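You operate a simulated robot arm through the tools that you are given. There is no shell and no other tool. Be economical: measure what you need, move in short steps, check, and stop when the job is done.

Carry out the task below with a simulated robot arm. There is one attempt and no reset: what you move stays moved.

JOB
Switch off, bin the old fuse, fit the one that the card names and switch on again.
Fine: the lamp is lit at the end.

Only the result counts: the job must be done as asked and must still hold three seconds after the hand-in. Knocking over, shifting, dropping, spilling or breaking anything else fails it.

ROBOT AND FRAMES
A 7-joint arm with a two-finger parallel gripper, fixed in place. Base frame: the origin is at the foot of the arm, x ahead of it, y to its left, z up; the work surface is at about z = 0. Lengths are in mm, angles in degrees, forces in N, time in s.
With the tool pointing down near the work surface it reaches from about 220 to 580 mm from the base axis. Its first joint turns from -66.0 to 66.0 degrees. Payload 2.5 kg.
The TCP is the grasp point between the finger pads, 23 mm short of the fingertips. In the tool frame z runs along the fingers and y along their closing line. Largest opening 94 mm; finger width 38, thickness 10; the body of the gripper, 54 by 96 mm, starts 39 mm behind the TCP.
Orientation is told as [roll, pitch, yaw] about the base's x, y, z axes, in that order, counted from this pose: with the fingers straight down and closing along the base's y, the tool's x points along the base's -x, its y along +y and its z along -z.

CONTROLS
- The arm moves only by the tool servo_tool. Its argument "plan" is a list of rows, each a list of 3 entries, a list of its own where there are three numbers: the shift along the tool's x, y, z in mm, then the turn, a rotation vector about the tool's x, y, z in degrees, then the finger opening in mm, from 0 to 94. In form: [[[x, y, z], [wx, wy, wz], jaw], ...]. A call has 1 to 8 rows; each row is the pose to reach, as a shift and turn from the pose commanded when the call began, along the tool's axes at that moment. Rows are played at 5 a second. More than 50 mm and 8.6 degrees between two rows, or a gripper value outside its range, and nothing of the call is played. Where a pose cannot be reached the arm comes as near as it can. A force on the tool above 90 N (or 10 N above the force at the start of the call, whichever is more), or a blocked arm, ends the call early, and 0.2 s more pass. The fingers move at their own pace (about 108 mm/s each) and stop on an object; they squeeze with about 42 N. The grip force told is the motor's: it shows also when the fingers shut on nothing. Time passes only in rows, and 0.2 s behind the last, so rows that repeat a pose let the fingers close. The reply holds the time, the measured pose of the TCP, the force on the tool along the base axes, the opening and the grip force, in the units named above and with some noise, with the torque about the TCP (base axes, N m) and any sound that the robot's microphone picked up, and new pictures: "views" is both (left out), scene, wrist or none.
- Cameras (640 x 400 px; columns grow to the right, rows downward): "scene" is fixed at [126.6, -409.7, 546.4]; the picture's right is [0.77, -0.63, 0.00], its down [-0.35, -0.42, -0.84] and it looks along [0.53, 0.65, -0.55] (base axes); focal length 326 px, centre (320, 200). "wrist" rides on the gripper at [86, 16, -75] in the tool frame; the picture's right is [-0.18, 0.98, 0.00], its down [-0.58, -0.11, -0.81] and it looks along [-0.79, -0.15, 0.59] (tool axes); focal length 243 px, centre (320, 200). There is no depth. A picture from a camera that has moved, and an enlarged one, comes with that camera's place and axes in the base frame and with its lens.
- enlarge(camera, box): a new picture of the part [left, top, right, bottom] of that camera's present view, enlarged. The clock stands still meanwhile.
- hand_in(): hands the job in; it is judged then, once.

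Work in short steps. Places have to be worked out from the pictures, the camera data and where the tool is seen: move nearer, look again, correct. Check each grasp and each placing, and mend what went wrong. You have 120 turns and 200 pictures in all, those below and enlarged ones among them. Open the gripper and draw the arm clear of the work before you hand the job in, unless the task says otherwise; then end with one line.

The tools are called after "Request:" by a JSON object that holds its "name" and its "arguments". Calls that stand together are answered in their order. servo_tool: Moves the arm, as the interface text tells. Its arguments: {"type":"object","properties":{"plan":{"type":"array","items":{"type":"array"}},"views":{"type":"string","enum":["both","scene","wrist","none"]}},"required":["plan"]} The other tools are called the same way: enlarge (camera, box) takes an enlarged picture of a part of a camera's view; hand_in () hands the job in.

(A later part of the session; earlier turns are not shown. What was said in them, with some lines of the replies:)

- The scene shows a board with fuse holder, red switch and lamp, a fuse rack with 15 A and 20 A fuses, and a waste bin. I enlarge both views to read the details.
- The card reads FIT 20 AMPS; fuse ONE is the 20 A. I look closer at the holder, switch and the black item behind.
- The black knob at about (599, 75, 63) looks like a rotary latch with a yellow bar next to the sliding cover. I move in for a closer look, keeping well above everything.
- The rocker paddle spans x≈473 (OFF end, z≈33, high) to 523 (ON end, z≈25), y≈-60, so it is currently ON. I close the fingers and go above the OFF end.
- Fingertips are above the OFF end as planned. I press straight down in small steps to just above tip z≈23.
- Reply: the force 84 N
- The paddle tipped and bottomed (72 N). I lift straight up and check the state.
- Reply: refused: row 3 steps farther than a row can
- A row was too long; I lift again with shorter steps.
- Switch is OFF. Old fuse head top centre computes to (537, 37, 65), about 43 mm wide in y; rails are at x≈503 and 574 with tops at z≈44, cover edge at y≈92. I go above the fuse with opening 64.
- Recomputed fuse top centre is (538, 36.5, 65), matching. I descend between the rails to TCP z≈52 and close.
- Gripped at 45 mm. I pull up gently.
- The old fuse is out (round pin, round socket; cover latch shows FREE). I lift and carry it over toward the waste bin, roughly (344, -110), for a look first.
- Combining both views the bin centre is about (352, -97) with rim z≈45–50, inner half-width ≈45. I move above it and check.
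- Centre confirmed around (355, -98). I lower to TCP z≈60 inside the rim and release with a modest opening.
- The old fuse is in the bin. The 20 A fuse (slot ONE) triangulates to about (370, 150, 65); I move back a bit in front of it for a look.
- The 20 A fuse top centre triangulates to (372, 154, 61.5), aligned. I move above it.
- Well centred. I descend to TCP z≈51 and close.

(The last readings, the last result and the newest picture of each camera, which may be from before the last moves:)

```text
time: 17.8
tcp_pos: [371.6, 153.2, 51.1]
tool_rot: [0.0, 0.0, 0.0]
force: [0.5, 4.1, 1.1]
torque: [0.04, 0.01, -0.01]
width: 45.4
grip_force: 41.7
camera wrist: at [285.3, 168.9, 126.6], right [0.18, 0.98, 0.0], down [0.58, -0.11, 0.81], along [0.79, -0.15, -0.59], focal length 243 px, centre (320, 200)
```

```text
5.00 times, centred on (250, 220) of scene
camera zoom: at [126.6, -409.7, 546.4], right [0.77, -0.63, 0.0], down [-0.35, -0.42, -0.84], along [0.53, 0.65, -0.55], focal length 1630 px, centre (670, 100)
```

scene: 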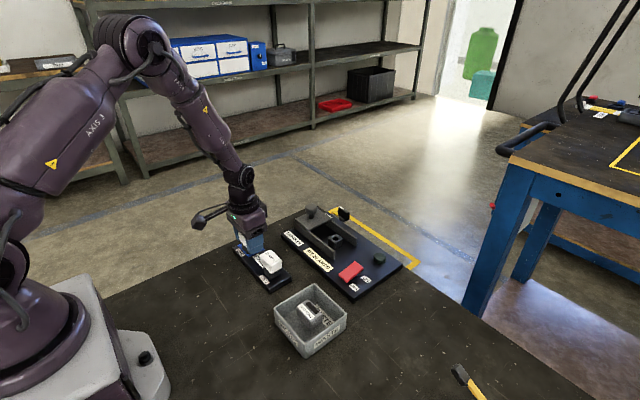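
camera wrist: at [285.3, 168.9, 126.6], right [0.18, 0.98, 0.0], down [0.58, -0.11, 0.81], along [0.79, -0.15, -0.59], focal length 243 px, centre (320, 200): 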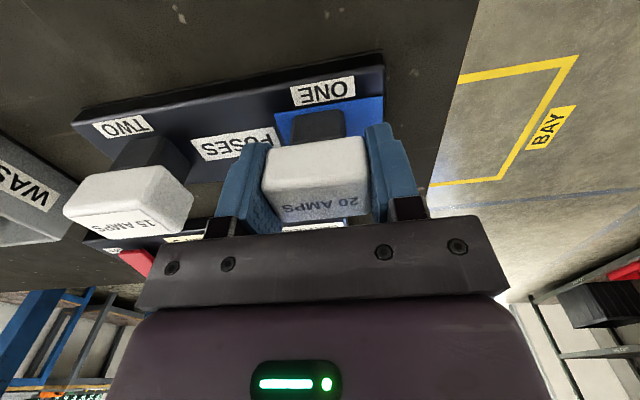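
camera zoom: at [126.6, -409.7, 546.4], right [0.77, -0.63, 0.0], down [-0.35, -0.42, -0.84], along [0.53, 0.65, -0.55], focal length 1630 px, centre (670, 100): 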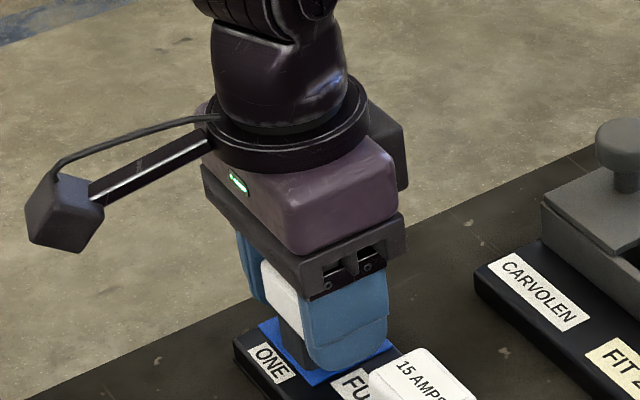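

Gripped at 45.4 mm with a grasp like the old one. I lift it out of the rack.

Request:
{"name": "servo_tool", "arguments": {"plan": [[[0, 0, -3], [0, 0, 0], 30], [[0, 0, -8], [0, 0, 0], 30], [[0, 0, -20], [0, 0, 0], 30], [[0, 0, -45], [0, 0, 0], 30], [[0, 0, -80], [0, 0, 0], 30], [[0, 0, -100], [0, 0, 0], 30], [[0, 0, -100], [0, 0, 0], 30]]}}

Request:
{"name": "enlarge", "arguments": {"camera": "wrist", "box": [200, 60, 480, 240]}}

Request:
{"name": "enlarge", "arguments": {"camera": "scene", "box": [195, 160, 305, 240]}}

```text
time: 19.4
tcp_pos: [370.2, 154.0, 151.2]
tool_rot: [0.0, 0.1, 0.0]
force: [0.3, -1.1, -0.6]
torque: [0.0, -0.01, 0.0]
width: 45.1
grip_force: 41.7
camera wrist: at [285.0, 168.3, 226.7], right [0.18, 0.98, 0.0], down [0.58, -0.11, 0.81], along [0.79, -0.15, -0.59], focal length 243 px, centre (320, 200)
```

scene: 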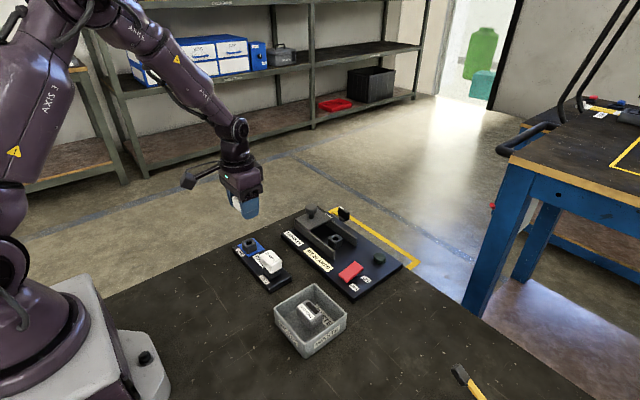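
wrist: 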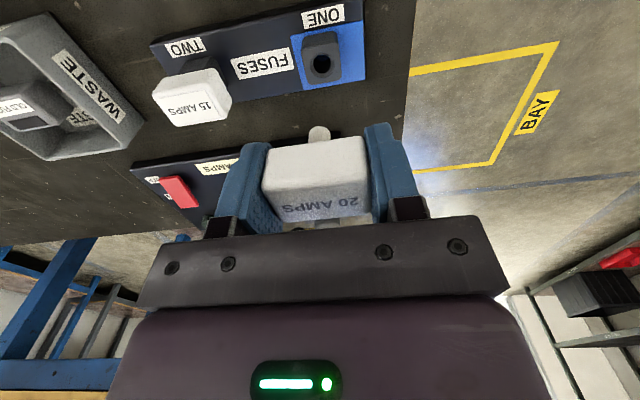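

```text
2.22 times, centred on (340, 150) of wrist
camera zoom: at [285.0, 168.3, 226.7], right [0.18, 0.98, 0.0], down [0.58, -0.11, 0.81], along [0.79, -0.15, -0.59], focal length 539 px, centre (276, 311)
```

zoom: 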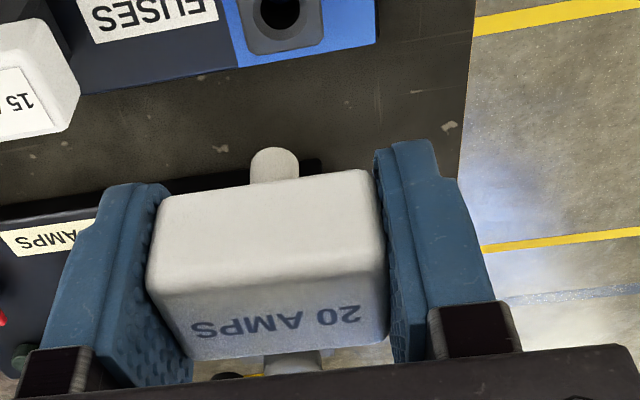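

```text
5.00 times, centred on (250, 200) of scene
camera zoom: at [126.6, -409.7, 546.4], right [0.77, -0.63, 0.0], down [-0.35, -0.42, -0.84], along [0.53, 0.65, -0.55], focal length 1630 px, centre (670, 200)
```

zoom: 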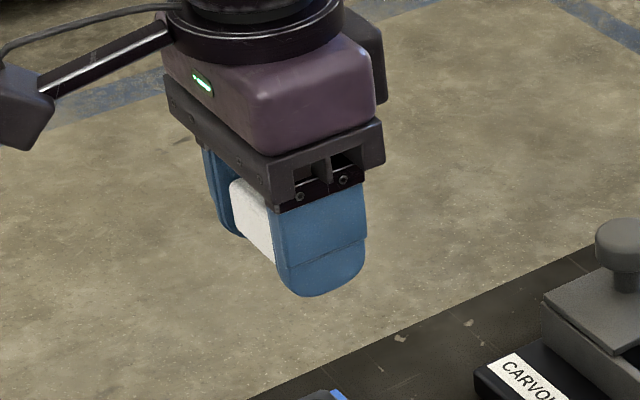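

The 20 A fuse is out and shows the same pin. I carry it to exactly the hover pose the old fuse had after extraction, so I can compare views directly.

Request:
{"name": "servo_tool", "arguments": {"plan": [[[0, 0, -30], [0, 0, 0], 30], [[-33, -23, -30], [0, 0, 0], 30], [[-66, -46, -30], [0, 0, 0], 30], [[-100, -70, -30], [0, 0, 0], 30], [[-133, -94, -30], [0, 0, 0], 30], [[-166.8, -117.6, -30], [0, 0, 0], 30], [[-166.8, -117.6, 9], [0, 0, 0], 30], [[-166.8, -117.6, 9], [0, 0, 0], 30]]}}

Request:
{"name": "enlarge", "arguments": {"camera": "scene", "box": [290, 160, 400, 240]}}

Request:
{"name": "enlarge", "arguments": {"camera": "wrist", "box": [200, 20, 480, 200]}}

```text
time: 21.2
tcp_pos: [538.1, 36.7, 142.1]
tool_rot: [-0.1, 0.0, 0.0]
force: [-0.5, 0.1, -0.3]
torque: [-0.04, 0.01, -0.01]
width: 45.1
grip_force: 42.3
camera wrist: at [451.8, 51.1, 217.5], right [0.18, 0.98, 0.0], down [0.58, -0.11, 0.81], along [0.79, -0.15, -0.59], focal length 243 px, centre (320, 200)
```

scene: 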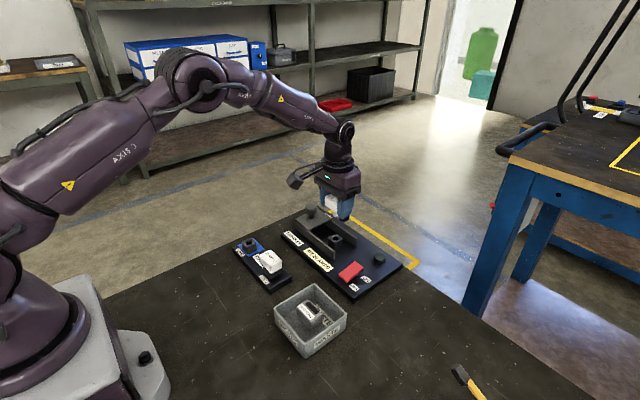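
wrist: 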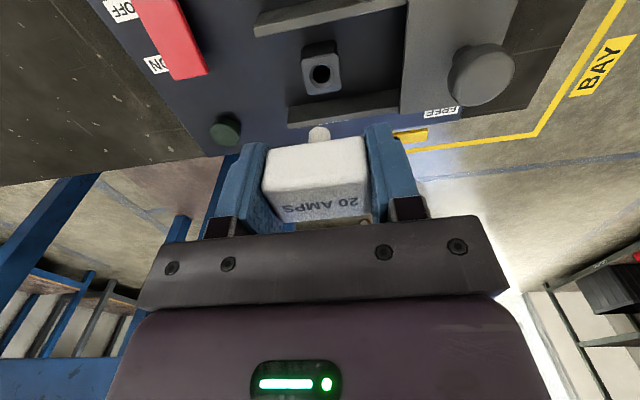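

```text
5.00 times, centred on (345, 200) of scene
camera zoom: at [126.6, -409.8, 546.4], right [0.77, -0.63, 0.0], down [-0.35, -0.42, -0.84], along [0.53, 0.65, -0.55], focal length 1630 px, centre (195, 200)
```

zoom: 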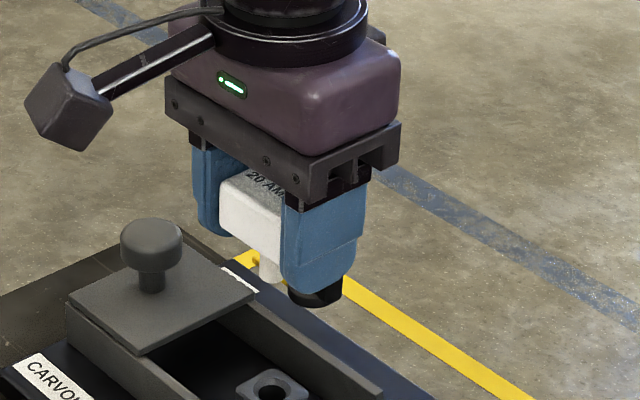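

```text
2.22 times, centred on (340, 110) of wrist
camera zoom: at [451.8, 51.1, 217.5], right [0.18, 0.98, 0.0], down [0.58, -0.11, 0.81], along [0.79, -0.15, -0.59], focal length 539 px, centre (276, 400)
```

zoom: 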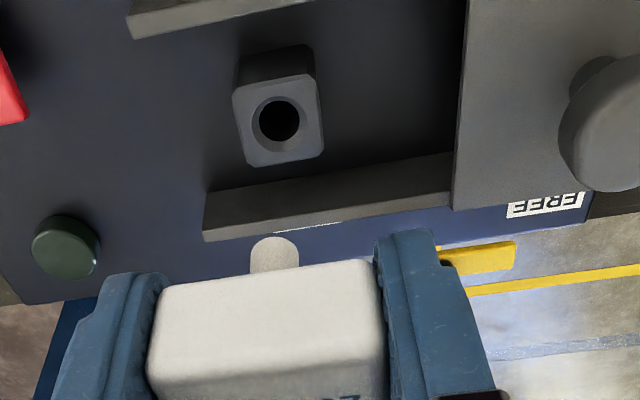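

Compared with the old fuse at this pose, the pin sits about 3 mm further toward -x (consistent in both cameras) and ~1 mm lower. I correct x by +3 and lower to just above the socket.

Request:
{"name": "servo_tool", "arguments": {"plan": [[[-3, 0, 20], [0, 0, 0], 30], [[-3, 0, 40], [0, 0, 0], 30], [[-3, 0, 52], [0, 0, 0], 30], [[-3, 0, 52], [0, 0, 0], 30]]}}

Request:
{"name": "enlarge", "arguments": {"camera": "scene", "box": [310, 190, 380, 250]}}

Request:
{"name": "enlarge", "arguments": {"camera": "wrist", "box": [240, 60, 400, 180]}}

```text
time: 22.2
tcp_pos: [540.8, 36.3, 90.6]
tool_rot: [0.0, 0.1, 0.0]
force: [-0.7, -0.5, -0.1]
torque: [0.01, 0.02, 0.03]
width: 45.3
grip_force: 41.8
camera wrist: at [454.6, 51.0, 165.5], right [0.18, 0.98, 0.0], down [0.58, -0.11, 0.81], along [0.79, -0.15, -0.59], focal length 243 px, centre (320, 200)
```

scene: 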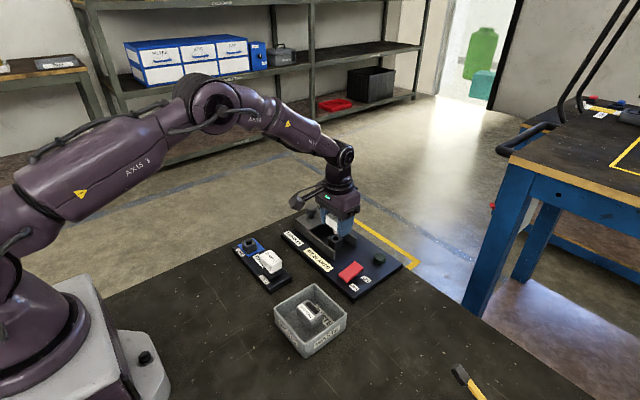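
wrist: 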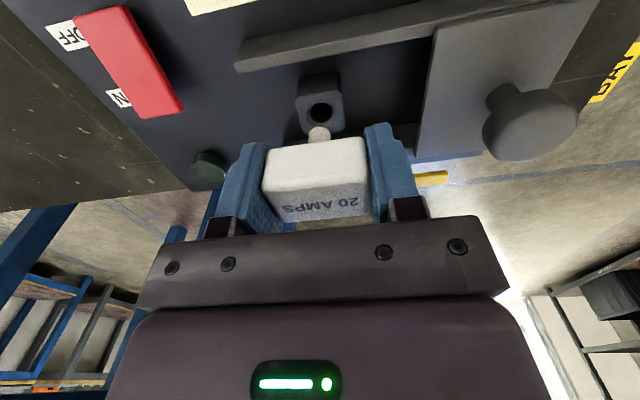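

```text
6.67 times, centred on (345, 220) of scene
camera zoom: at [126.6, -409.7, 546.4], right [0.77, -0.63, 0.0], down [-0.35, -0.42, -0.84], along [0.53, 0.65, -0.55], focal length 2174 px, centre (153, 67)
```

zoom: 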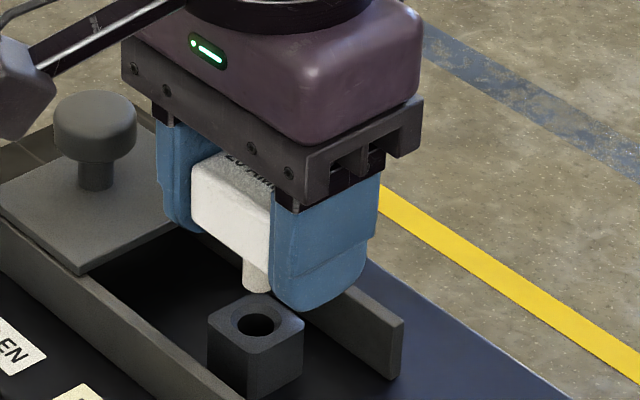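

```text
3.33 times, centred on (320, 120) of wrist
camera zoom: at [454.6, 51.0, 165.5], right [0.18, 0.98, 0.0], down [0.58, -0.11, 0.81], along [0.79, -0.15, -0.59], focal length 809 px, centre (320, 467)
```

zoom: 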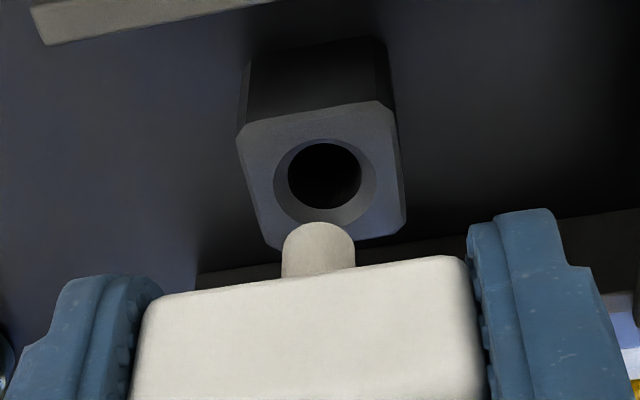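

Triangulating pin and hole, the hole is about +1.6 mm in x and +1.0 mm in y from the pin. I apply that and descend gently into the hole, checking force.

Request:
{"name": "servo_tool", "arguments": {"plan": [[[-1.6, 1, 0], [0, 0, 0], 30], [[-1.6, 1, 5], [0, 0, 0], 30], [[-1.6, 1, 9], [0, 0, 0], 30], [[-1.6, 1, 13], [0, 0, 0], 30], [[-1.6, 1, 16], [0, 0, 0], 30]], "views": "wrist"}}

Request:
{"name": "enlarge", "arguments": {"camera": "scene", "box": [310, 190, 380, 250]}}

Request:
{"name": "enlarge", "arguments": {"camera": "wrist", "box": [240, 60, 400, 180]}}

```text
time: 23.4
tcp_pos: [542.1, 36.4, 74.4]
tool_rot: [0.0, 0.0, -0.1]
force: [0.2, -0.4, -0.8]
torque: [-0.02, 0.02, 0.01]
width: 45.3
grip_force: 41.9
camera wrist: at [456.2, 52.0, 149.2], right [0.18, 0.98, 0.0], down [0.58, -0.11, 0.81], along [0.79, -0.15, -0.59], focal length 243 px, centre (320, 200)
```

wrist: 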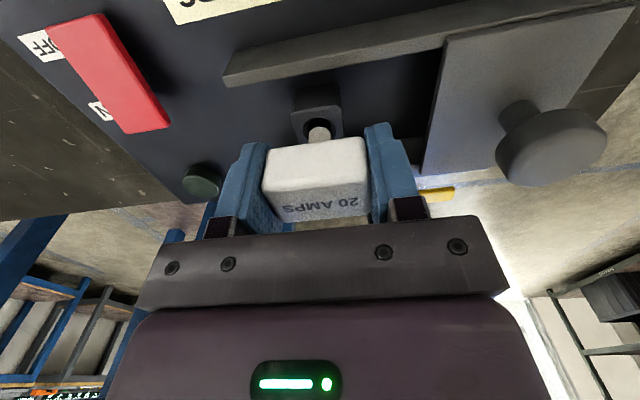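

```text
6.67 times, centred on (345, 220) of scene
camera zoom: at [126.6, -409.7, 546.4], right [0.77, -0.63, 0.0], down [-0.35, -0.42, -0.84], along [0.53, 0.65, -0.55], focal length 2174 px, centre (153, 67)
```

zoom: 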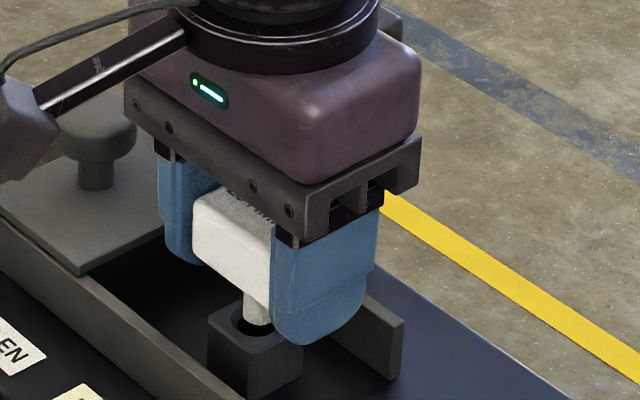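

```text
3.33 times, centred on (320, 120) of wrist
camera zoom: at [456.2, 52.0, 149.2], right [0.18, 0.98, 0.0], down [0.58, -0.11, 0.81], along [0.79, -0.15, -0.59], focal length 809 px, centre (320, 467)
```

zoom: 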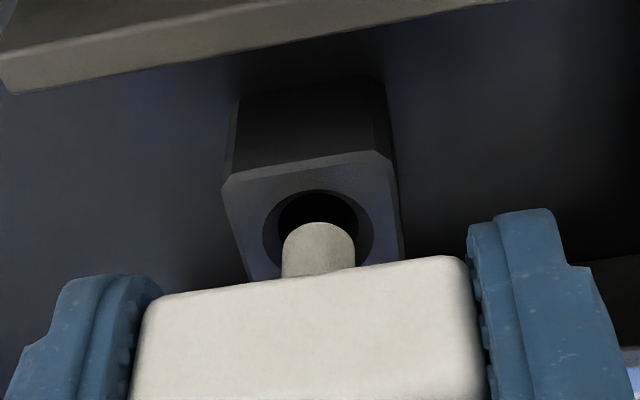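

The pin lines up with the hole in both views with no force. I descend further in small steps.

Request:
{"name": "servo_tool", "arguments": {"plan": [[[0, 0, 3], [0, 0, 0], 30], [[0, 0, 6], [0, 0, 0], 30], [[0, 0, 9], [0, 0, 0], 30], [[0, 0, 9], [0, 0, 0], 30]], "views": "wrist"}}

Request:
{"name": "enlarge", "arguments": {"camera": "scene", "box": [310, 190, 380, 250]}}

```text
time: 24.4
tcp_pos: [542.4, 37.4, 65.9]
tool_rot: [0.0, 0.1, 0.0]
force: [-3.1, 0.0, 0.9]
torque: [-0.01, 0.06, -0.01]
width: 45.1
grip_force: 42.3
camera wrist: at [456.1, 52.0, 140.4], right [0.18, 0.98, 0.0], down [0.58, -0.11, 0.81], along [0.79, -0.15, -0.59], focal length 243 px, centre (320, 200)
```

wrist: 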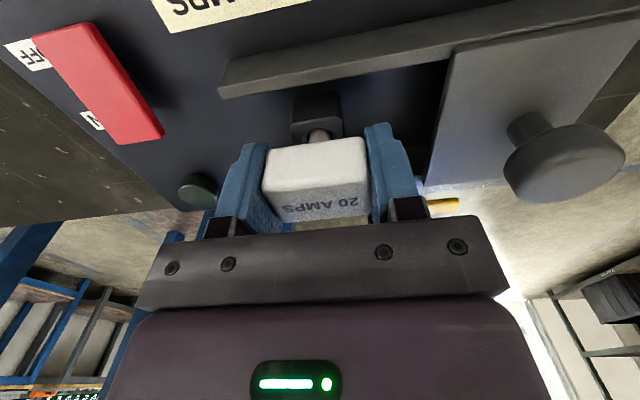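

```text
6.67 times, centred on (345, 220) of scene
camera zoom: at [126.6, -409.7, 546.4], right [0.77, -0.63, 0.0], down [-0.35, -0.42, -0.84], along [0.53, 0.65, -0.55], focal length 2174 px, centre (153, 67)
```

zoom: 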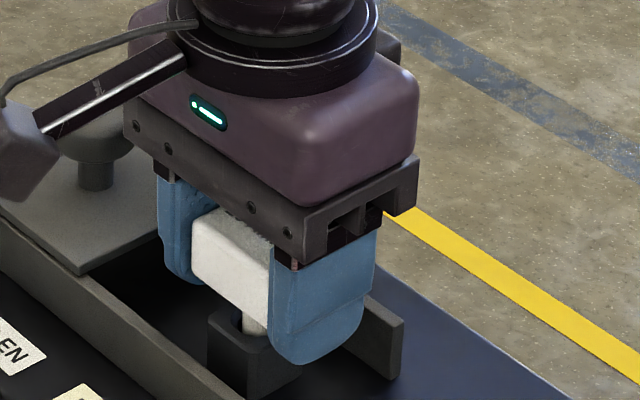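

The pin is in, with -3 N in x, so I ease x back 0.7 mm and go on down until seated.

Request:
{"name": "servo_tool", "arguments": {"plan": [[[0.7, 0, 3], [0, 0, 0], 30], [[0.7, 0, 6], [0, 0, 0], 30], [[0.7, 0, 9], [0, 0, 0], 30], [[0.7, 0, 11], [0, 0, 0], 30], [[0.7, 0, 12.5], [0, 0, 0], 30], [[0.7, 0, 12.5], [0, 0, 0], 30]], "views": "wrist"}}

Request:
{"name": "enlarge", "arguments": {"camera": "scene", "box": [310, 190, 380, 250]}}

Request:
{"name": "enlarge", "arguments": {"camera": "wrist", "box": [240, 60, 400, 180]}}

```text
time: 25.8
tcp_pos: [542.2, 36.2, 52.2]
tool_rot: [0.0, 0.0, -0.1]
force: [0.0, 0.0, -1.2]
torque: [0.01, 0.02, 0.01]
width: 45.0
grip_force: 41.7
camera wrist: at [455.7, 52.4, 127.9], right [0.18, 0.98, 0.0], down [0.58, -0.11, 0.81], along [0.79, -0.15, -0.59], focal length 243 px, centre (320, 200)
```

wrist: 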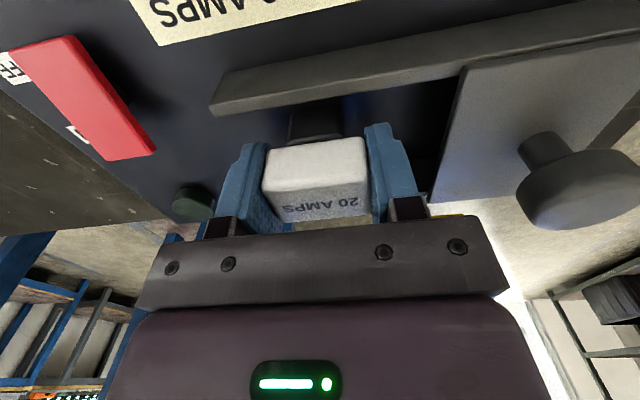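

```text
6.67 times, centred on (345, 220) of scene
camera zoom: at [126.6, -409.7, 546.4], right [0.77, -0.63, 0.0], down [-0.35, -0.42, -0.84], along [0.53, 0.65, -0.55], focal length 2174 px, centre (153, 67)
```

zoom: 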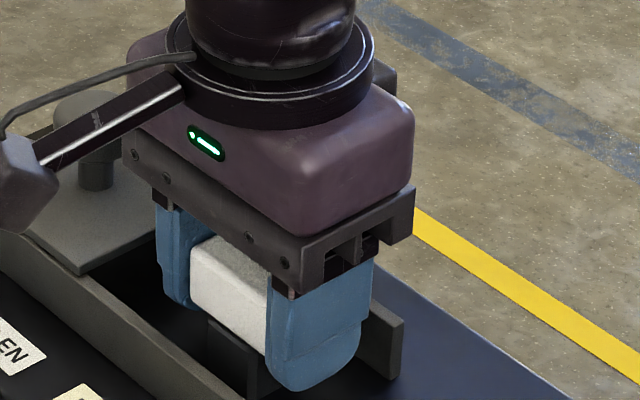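

```text
3.33 times, centred on (320, 120) of wrist
camera zoom: at [455.7, 52.4, 127.9], right [0.18, 0.98, 0.0], down [0.58, -0.11, 0.81], along [0.79, -0.15, -0.59], focal length 809 px, centre (320, 467)
```

zoom: 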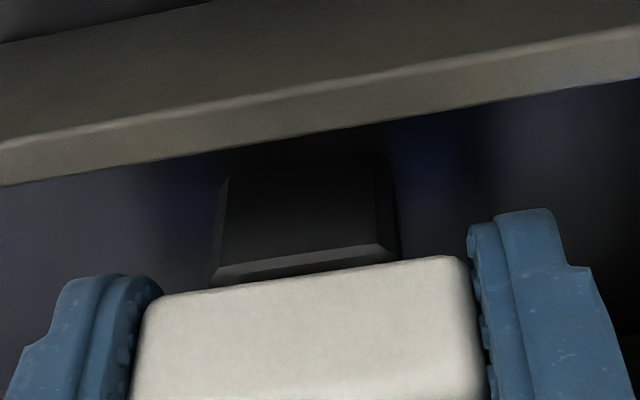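

Still no contact force; a small gap is visible. I continue down 1 mm at a time.

Request:
{"name": "servo_tool", "arguments": {"plan": [[[0, 0, 1], [0, 0, 0], 30], [[0, 0, 2], [0, 0, 0], 30], [[0, 0, 2], [0, 0, 0], 30]], "views": "none"}}

Request:
{"name": "enlarge", "arguments": {"camera": "wrist", "box": [240, 60, 400, 180]}}

```text
time: 26.6
tcp_pos: [542.0, 37.4, 50.5]
tool_rot: [0.0, 0.0, -0.1]
force: [-4.6, -0.6, 9.1]
torque: [-0.03, 0.09, 0.01]
width: 45.3
grip_force: 42.1
```

```text
3.33 times, centred on (320, 120) of wrist
camera zoom: at [455.9, 52.3, 126.6], right [0.18, 0.98, 0.0], down [0.58, -0.11, 0.81], along [0.79, -0.15, -0.59], focal length 809 px, centre (320, 467)
```

zoom: 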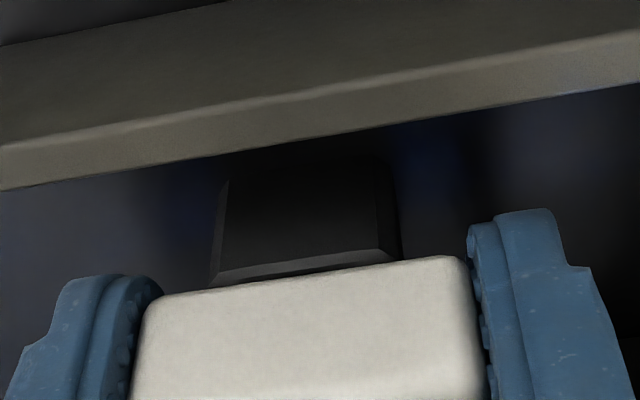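

Contact (9 N). I press a little more to make sure it is seated.

Request:
{"name": "servo_tool", "arguments": {"plan": [[[0, 0, 1], [0, 0, 0], 30], [[0, 0, 2], [0, 0, 0], 30], [[0, 0, 2], [0, 0, 0], 30]], "views": "none"}}

Request:
{"name": "enlarge", "arguments": {"camera": "wrist", "box": [240, 60, 400, 180]}}

```text
time: 27.4
tcp_pos: [542.9, 37.6, 50.4]
tool_rot: [0.0, -0.2, 0.0]
force: [-12.1, 0.5, 27.9]
torque: [0.02, 0.2, -0.02]
width: 45.2
grip_force: 42.7
```

```text
3.33 times, centred on (320, 120) of wrist
camera zoom: at [456.3, 52.2, 125.3], right [0.18, 0.98, 0.0], down [0.58, -0.11, 0.81], along [0.79, -0.15, -0.59], focal length 809 px, centre (320, 467)
```

zoom: 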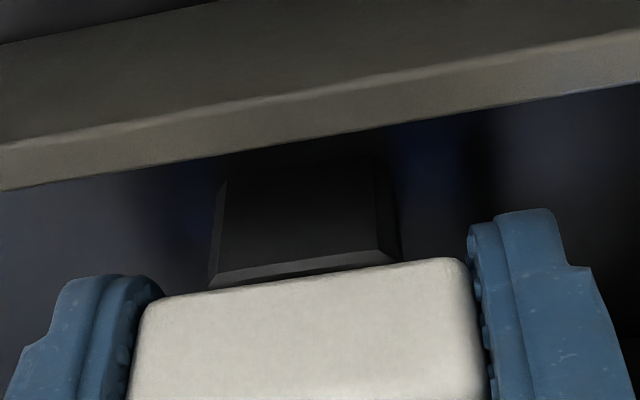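

Firmly seated (28 N, no further motion). I relax the push, open and rise clear.

Request:
{"name": "servo_tool", "arguments": {"plan": [[[0, 0, -3], [0, 0, 0], 30], [[0, 0, -3], [0, 0, 0], 62], [[0, 0, -3], [0, 0, 0], 62], [[0, 0, -25], [0, 0, 0], 62], [[0, 0, -60], [0, 0, 0], 62], [[0, 0, -100], [0, 0, 0], 62]]}}

Request:
{"name": "enlarge", "arguments": {"camera": "scene", "box": [290, 195, 370, 260]}}

Request:
{"name": "enlarge", "arguments": {"camera": "wrist", "box": [200, 20, 480, 200]}}

```text
time: 28.8
tcp_pos: [541.3, 38.0, 148.7]
tool_rot: [-0.1, 0.0, 0.1]
force: [0.2, 0.4, 0.3]
torque: [0.0, 0.04, 0.02]
width: 61.9
grip_force: 0.0
camera wrist: at [455.0, 52.5, 223.9], right [0.18, 0.98, 0.0], down [0.58, -0.11, 0.81], along [0.79, -0.15, -0.59], focal length 243 px, centre (320, 200)
```

scene: 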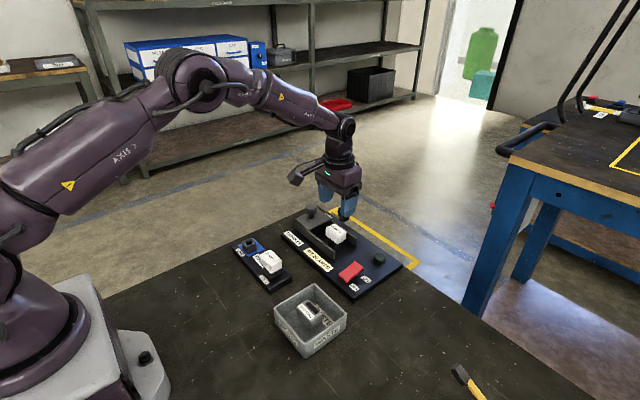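
wrist: 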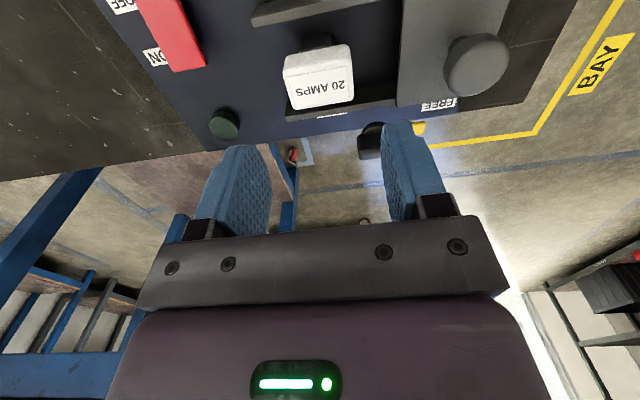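

```text
6.15 times, centred on (330, 228) of scene
camera zoom: at [126.6, -409.7, 546.4], right [0.77, -0.63, 0.0], down [-0.35, -0.42, -0.84], along [0.53, 0.65, -0.55], focal length 2007 px, centre (258, 31)
```

zoom: 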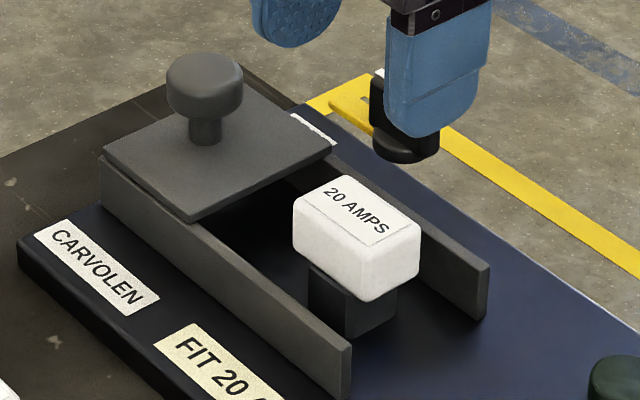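

```text
2.22 times, centred on (340, 110) of wrist
camera zoom: at [455.0, 52.5, 223.9], right [0.18, 0.98, 0.0], down [0.58, -0.11, 0.81], along [0.79, -0.15, -0.59], focal length 539 px, centre (276, 400)
```

zoom: 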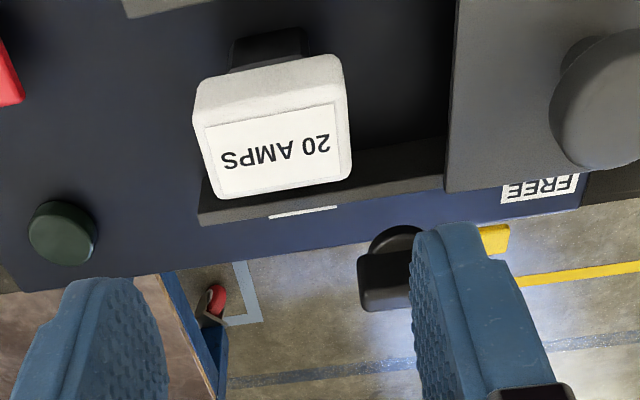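

The 20 A fuse sits exactly as the old one did. A half-hidden label lies behind the far rail beside "FREE"; before switching on I rise to read it.

Request:
{"name": "servo_tool", "arguments": {"plan": [[[0, 0, -40], [0, 0, 0], 62], [[-8, 10, -80], [0, 0, 0], 94], [[-15, 20, -105], [0, 0, 0], 94], [[-15, 20, -105], [0, 0, 0], 94]], "views": "wrist"}}

Request:
{"name": "enlarge", "arguments": {"camera": "wrist", "box": [260, 20, 420, 140]}}

```text
time: 29.8
tcp_pos: [557.7, 56.0, 253.7]
tool_rot: [0.0, 0.1, 0.1]
force: [0.0, 0.0, 0.0]
torque: [0.03, 0.01, 0.0]
width: 94.2
grip_force: 0.1
camera wrist: at [470.4, 71.9, 328.9], right [0.18, 0.98, 0.0], down [0.58, -0.11, 0.81], along [0.79, -0.15, -0.59], focal length 243 px, centre (320, 200)
```

wrist: 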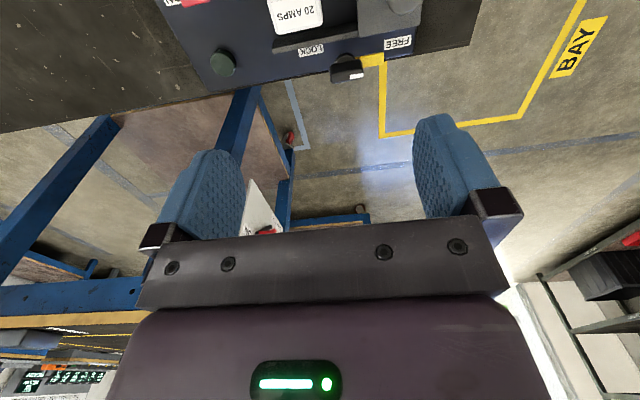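

```text
3.33 times, centred on (340, 80) of wrist
camera zoom: at [470.4, 71.9, 328.9], right [0.18, 0.98, 0.0], down [0.58, -0.11, 0.81], along [0.79, -0.15, -0.59], focal length 809 px, centre (253, 600)
```

zoom: 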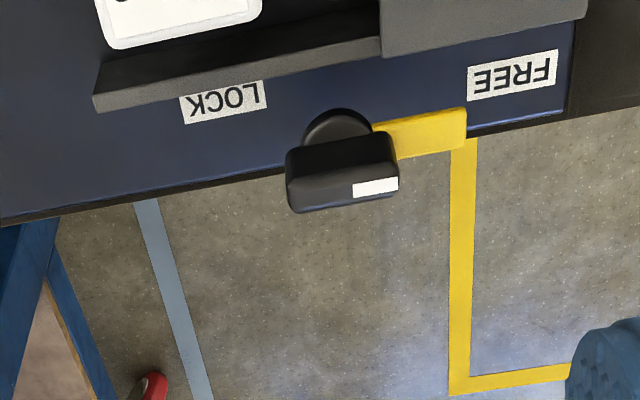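

Labels are LOCK and FREE for the cover only; it started open and FREE, so I leave it. I go above the rocker's ON end (528, -60) with closed fingers.

Request:
{"name": "servo_tool", "arguments": {"plan": [[[10, -40, 10], [0, 0, 0], 40], [[20, -80, 30], [0, 0, 0], 0], [[30, -116, 60], [0, 0, 0], 0], [[30, -117, 105], [0, 0, 0], 0], [[30, -117, 150], [0, 0, 0], 0], [[30, -117, 168], [0, 0, 0], 0], [[30, -117, 168], [0, 0, 0], 0]]}}

Request:
{"name": "enlarge", "arguments": {"camera": "scene", "box": [300, 205, 420, 300]}}

```text
time: 31.4
tcp_pos: [528.6, -58.4, 84.4]
tool_rot: [-0.1, 0.0, -0.1]
force: [-0.2, 0.7, 0.2]
torque: [-0.02, -0.06, -0.01]
width: 0.1
grip_force: 41.9
camera wrist: at [441.6, -44.3, 160.1], right [0.18, 0.98, 0.0], down [0.58, -0.11, 0.81], along [0.79, -0.15, -0.59], focal length 243 px, centre (320, 200)
```

scene: 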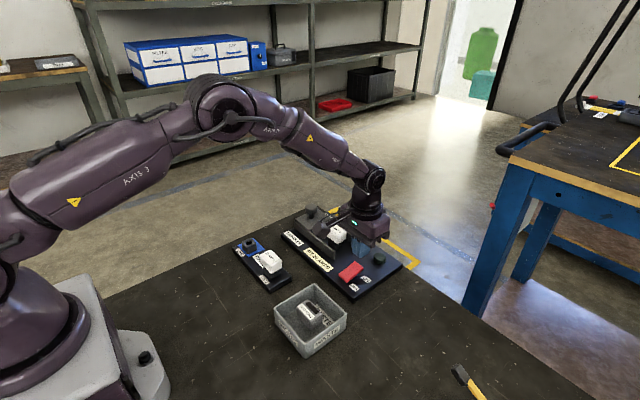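
wrist: 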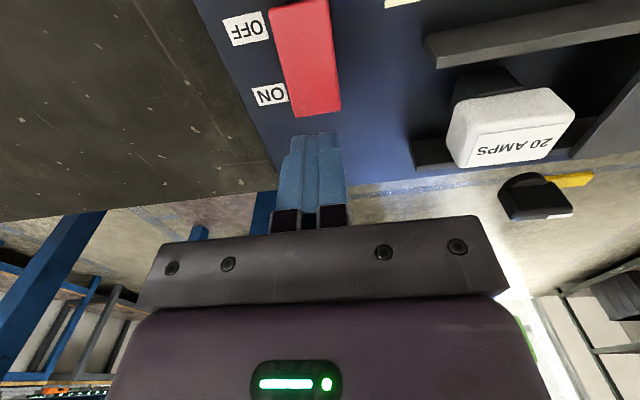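

```text
4.21 times, centred on (360, 252) of scene
camera zoom: at [126.6, -409.7, 546.4], right [0.77, -0.63, 0.0], down [-0.35, -0.42, -0.84], along [0.53, 0.65, -0.55], focal length 1373 px, centre (152, -21)
```

zoom: 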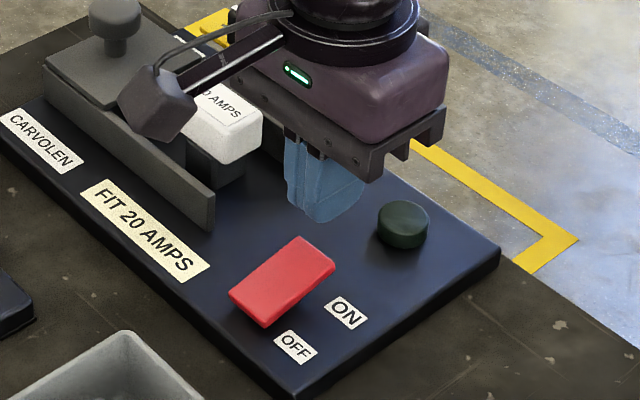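

Fingers overlap the raised ON end (ends at x≈522). I shift 3 mm toward the pivot and press down.

Request:
{"name": "servo_tool", "arguments": {"plan": [[[3, 0, 15], [0, 0, 0], 0], [[3, 0, 25], [0, 0, 0], 0], [[3, 0, 29], [0, 0, 0], 0], [[3, 0, 32], [0, 0, 0], 0], [[3, 0, 35], [0, 0, 0], 0], [[3, 0, 37], [0, 0, 0], 0]], "views": "none"}}

Request:
{"name": "enlarge", "arguments": {"camera": "scene", "box": [300, 205, 420, 300]}}

```text
time: 32.8
tcp_pos: [525.5, -59.3, 52.8]
tool_rot: [0.1, -0.4, 0.1]
force: [-5.9, 2.0, 40.0]
torque: [0.06, 0.86, -0.03]
width: 0.1
grip_force: 42.0
```

```text
4.21 times, centred on (360, 252) of scene
camera zoom: at [126.4, -409.7, 546.5], right [0.77, -0.63, 0.0], down [-0.35, -0.42, -0.84], along [0.53, 0.65, -0.55], focal length 1373 px, centre (152, -21)
```

zoom: 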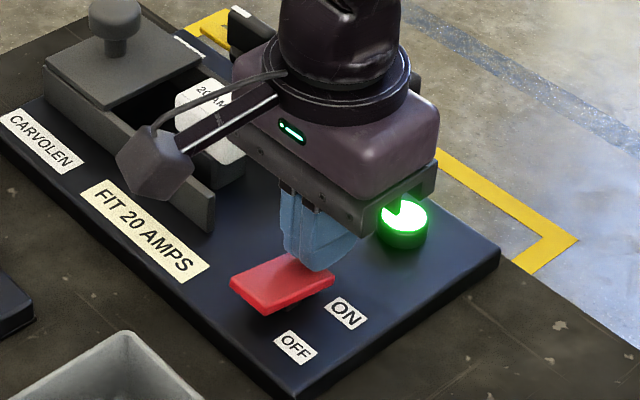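

The lamp is lit green. I lift straight up and retreat clear.

Request:
{"name": "servo_tool", "arguments": {"plan": [[[0, 0, -20], [0, 0, 0], 0], [[0, 0, -60], [0, 0, 0], 0], [[0, 0, -105], [0, 0, 0], 0], [[40, 15, -125], [0, 0, 0], 40], [[80, 30, -145], [0, 0, 0], 94], [[120, 40, -165], [0, 0, 0], 94], [[160, 50, -185], [0, 0, 0], 94], [[160, 50, -185], [0, 0, 0], 94]]}}

Request:
{"name": "enlarge", "arguments": {"camera": "scene", "box": [220, 190, 420, 345]}}

```text
time: 34.6
tcp_pos: [362.9, -9.8, 232.8]
tool_rot: [0.0, 0.0, 0.0]
force: [-0.7, -0.5, 0.5]
torque: [0.03, 0.02, -0.02]
width: 93.9
grip_force: 0.1
camera wrist: at [276.9, 5.0, 309.1], right [0.18, 0.98, 0.0], down [0.58, -0.11, 0.81], along [0.79, -0.15, -0.59], focal length 243 px, centre (320, 200)
```

scene: 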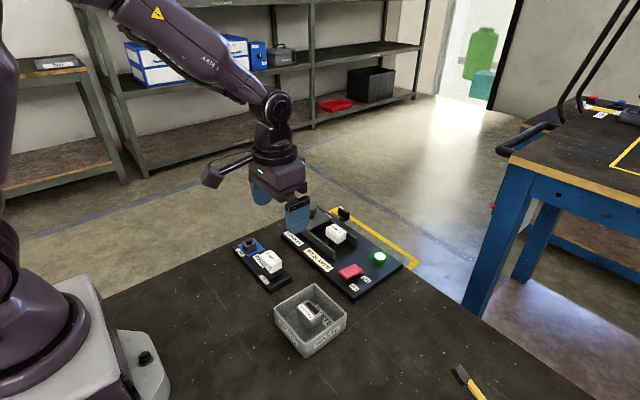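
wrist: 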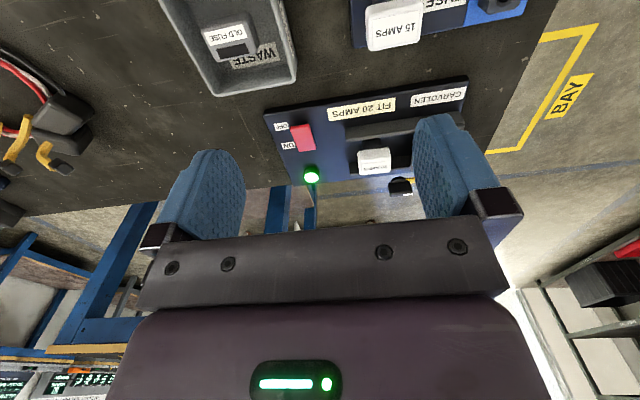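

```text
2.58 times, centred on (320, 268) of scene
camera zoom: at [126.6, -409.7, 546.4], right [0.77, -0.63, 0.0], down [-0.35, -0.42, -0.84], along [0.53, 0.65, -0.55], focal length 842 px, centre (320, 26)
```

zoom: 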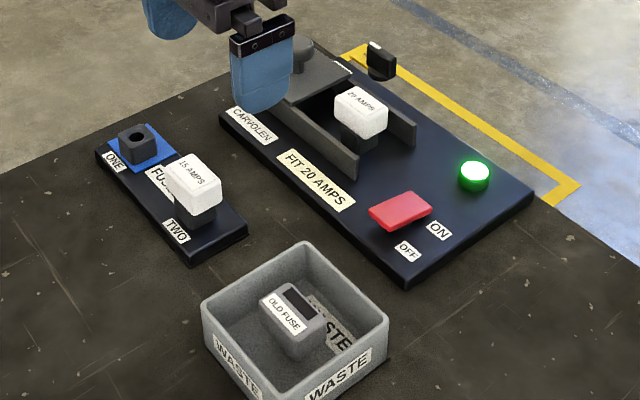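

The lamp stays lit, the 20 A fuse is fitted, the old one is in the bin and the arm is clear. I hand in.

Request:
{"name": "hand_in", "arguments": {}}

```text
The job is handed in.
```

The job is handed in: the old fuse is in the waste bin, the 20 A fuse is seated, the switch is back on and the lamp is lit.
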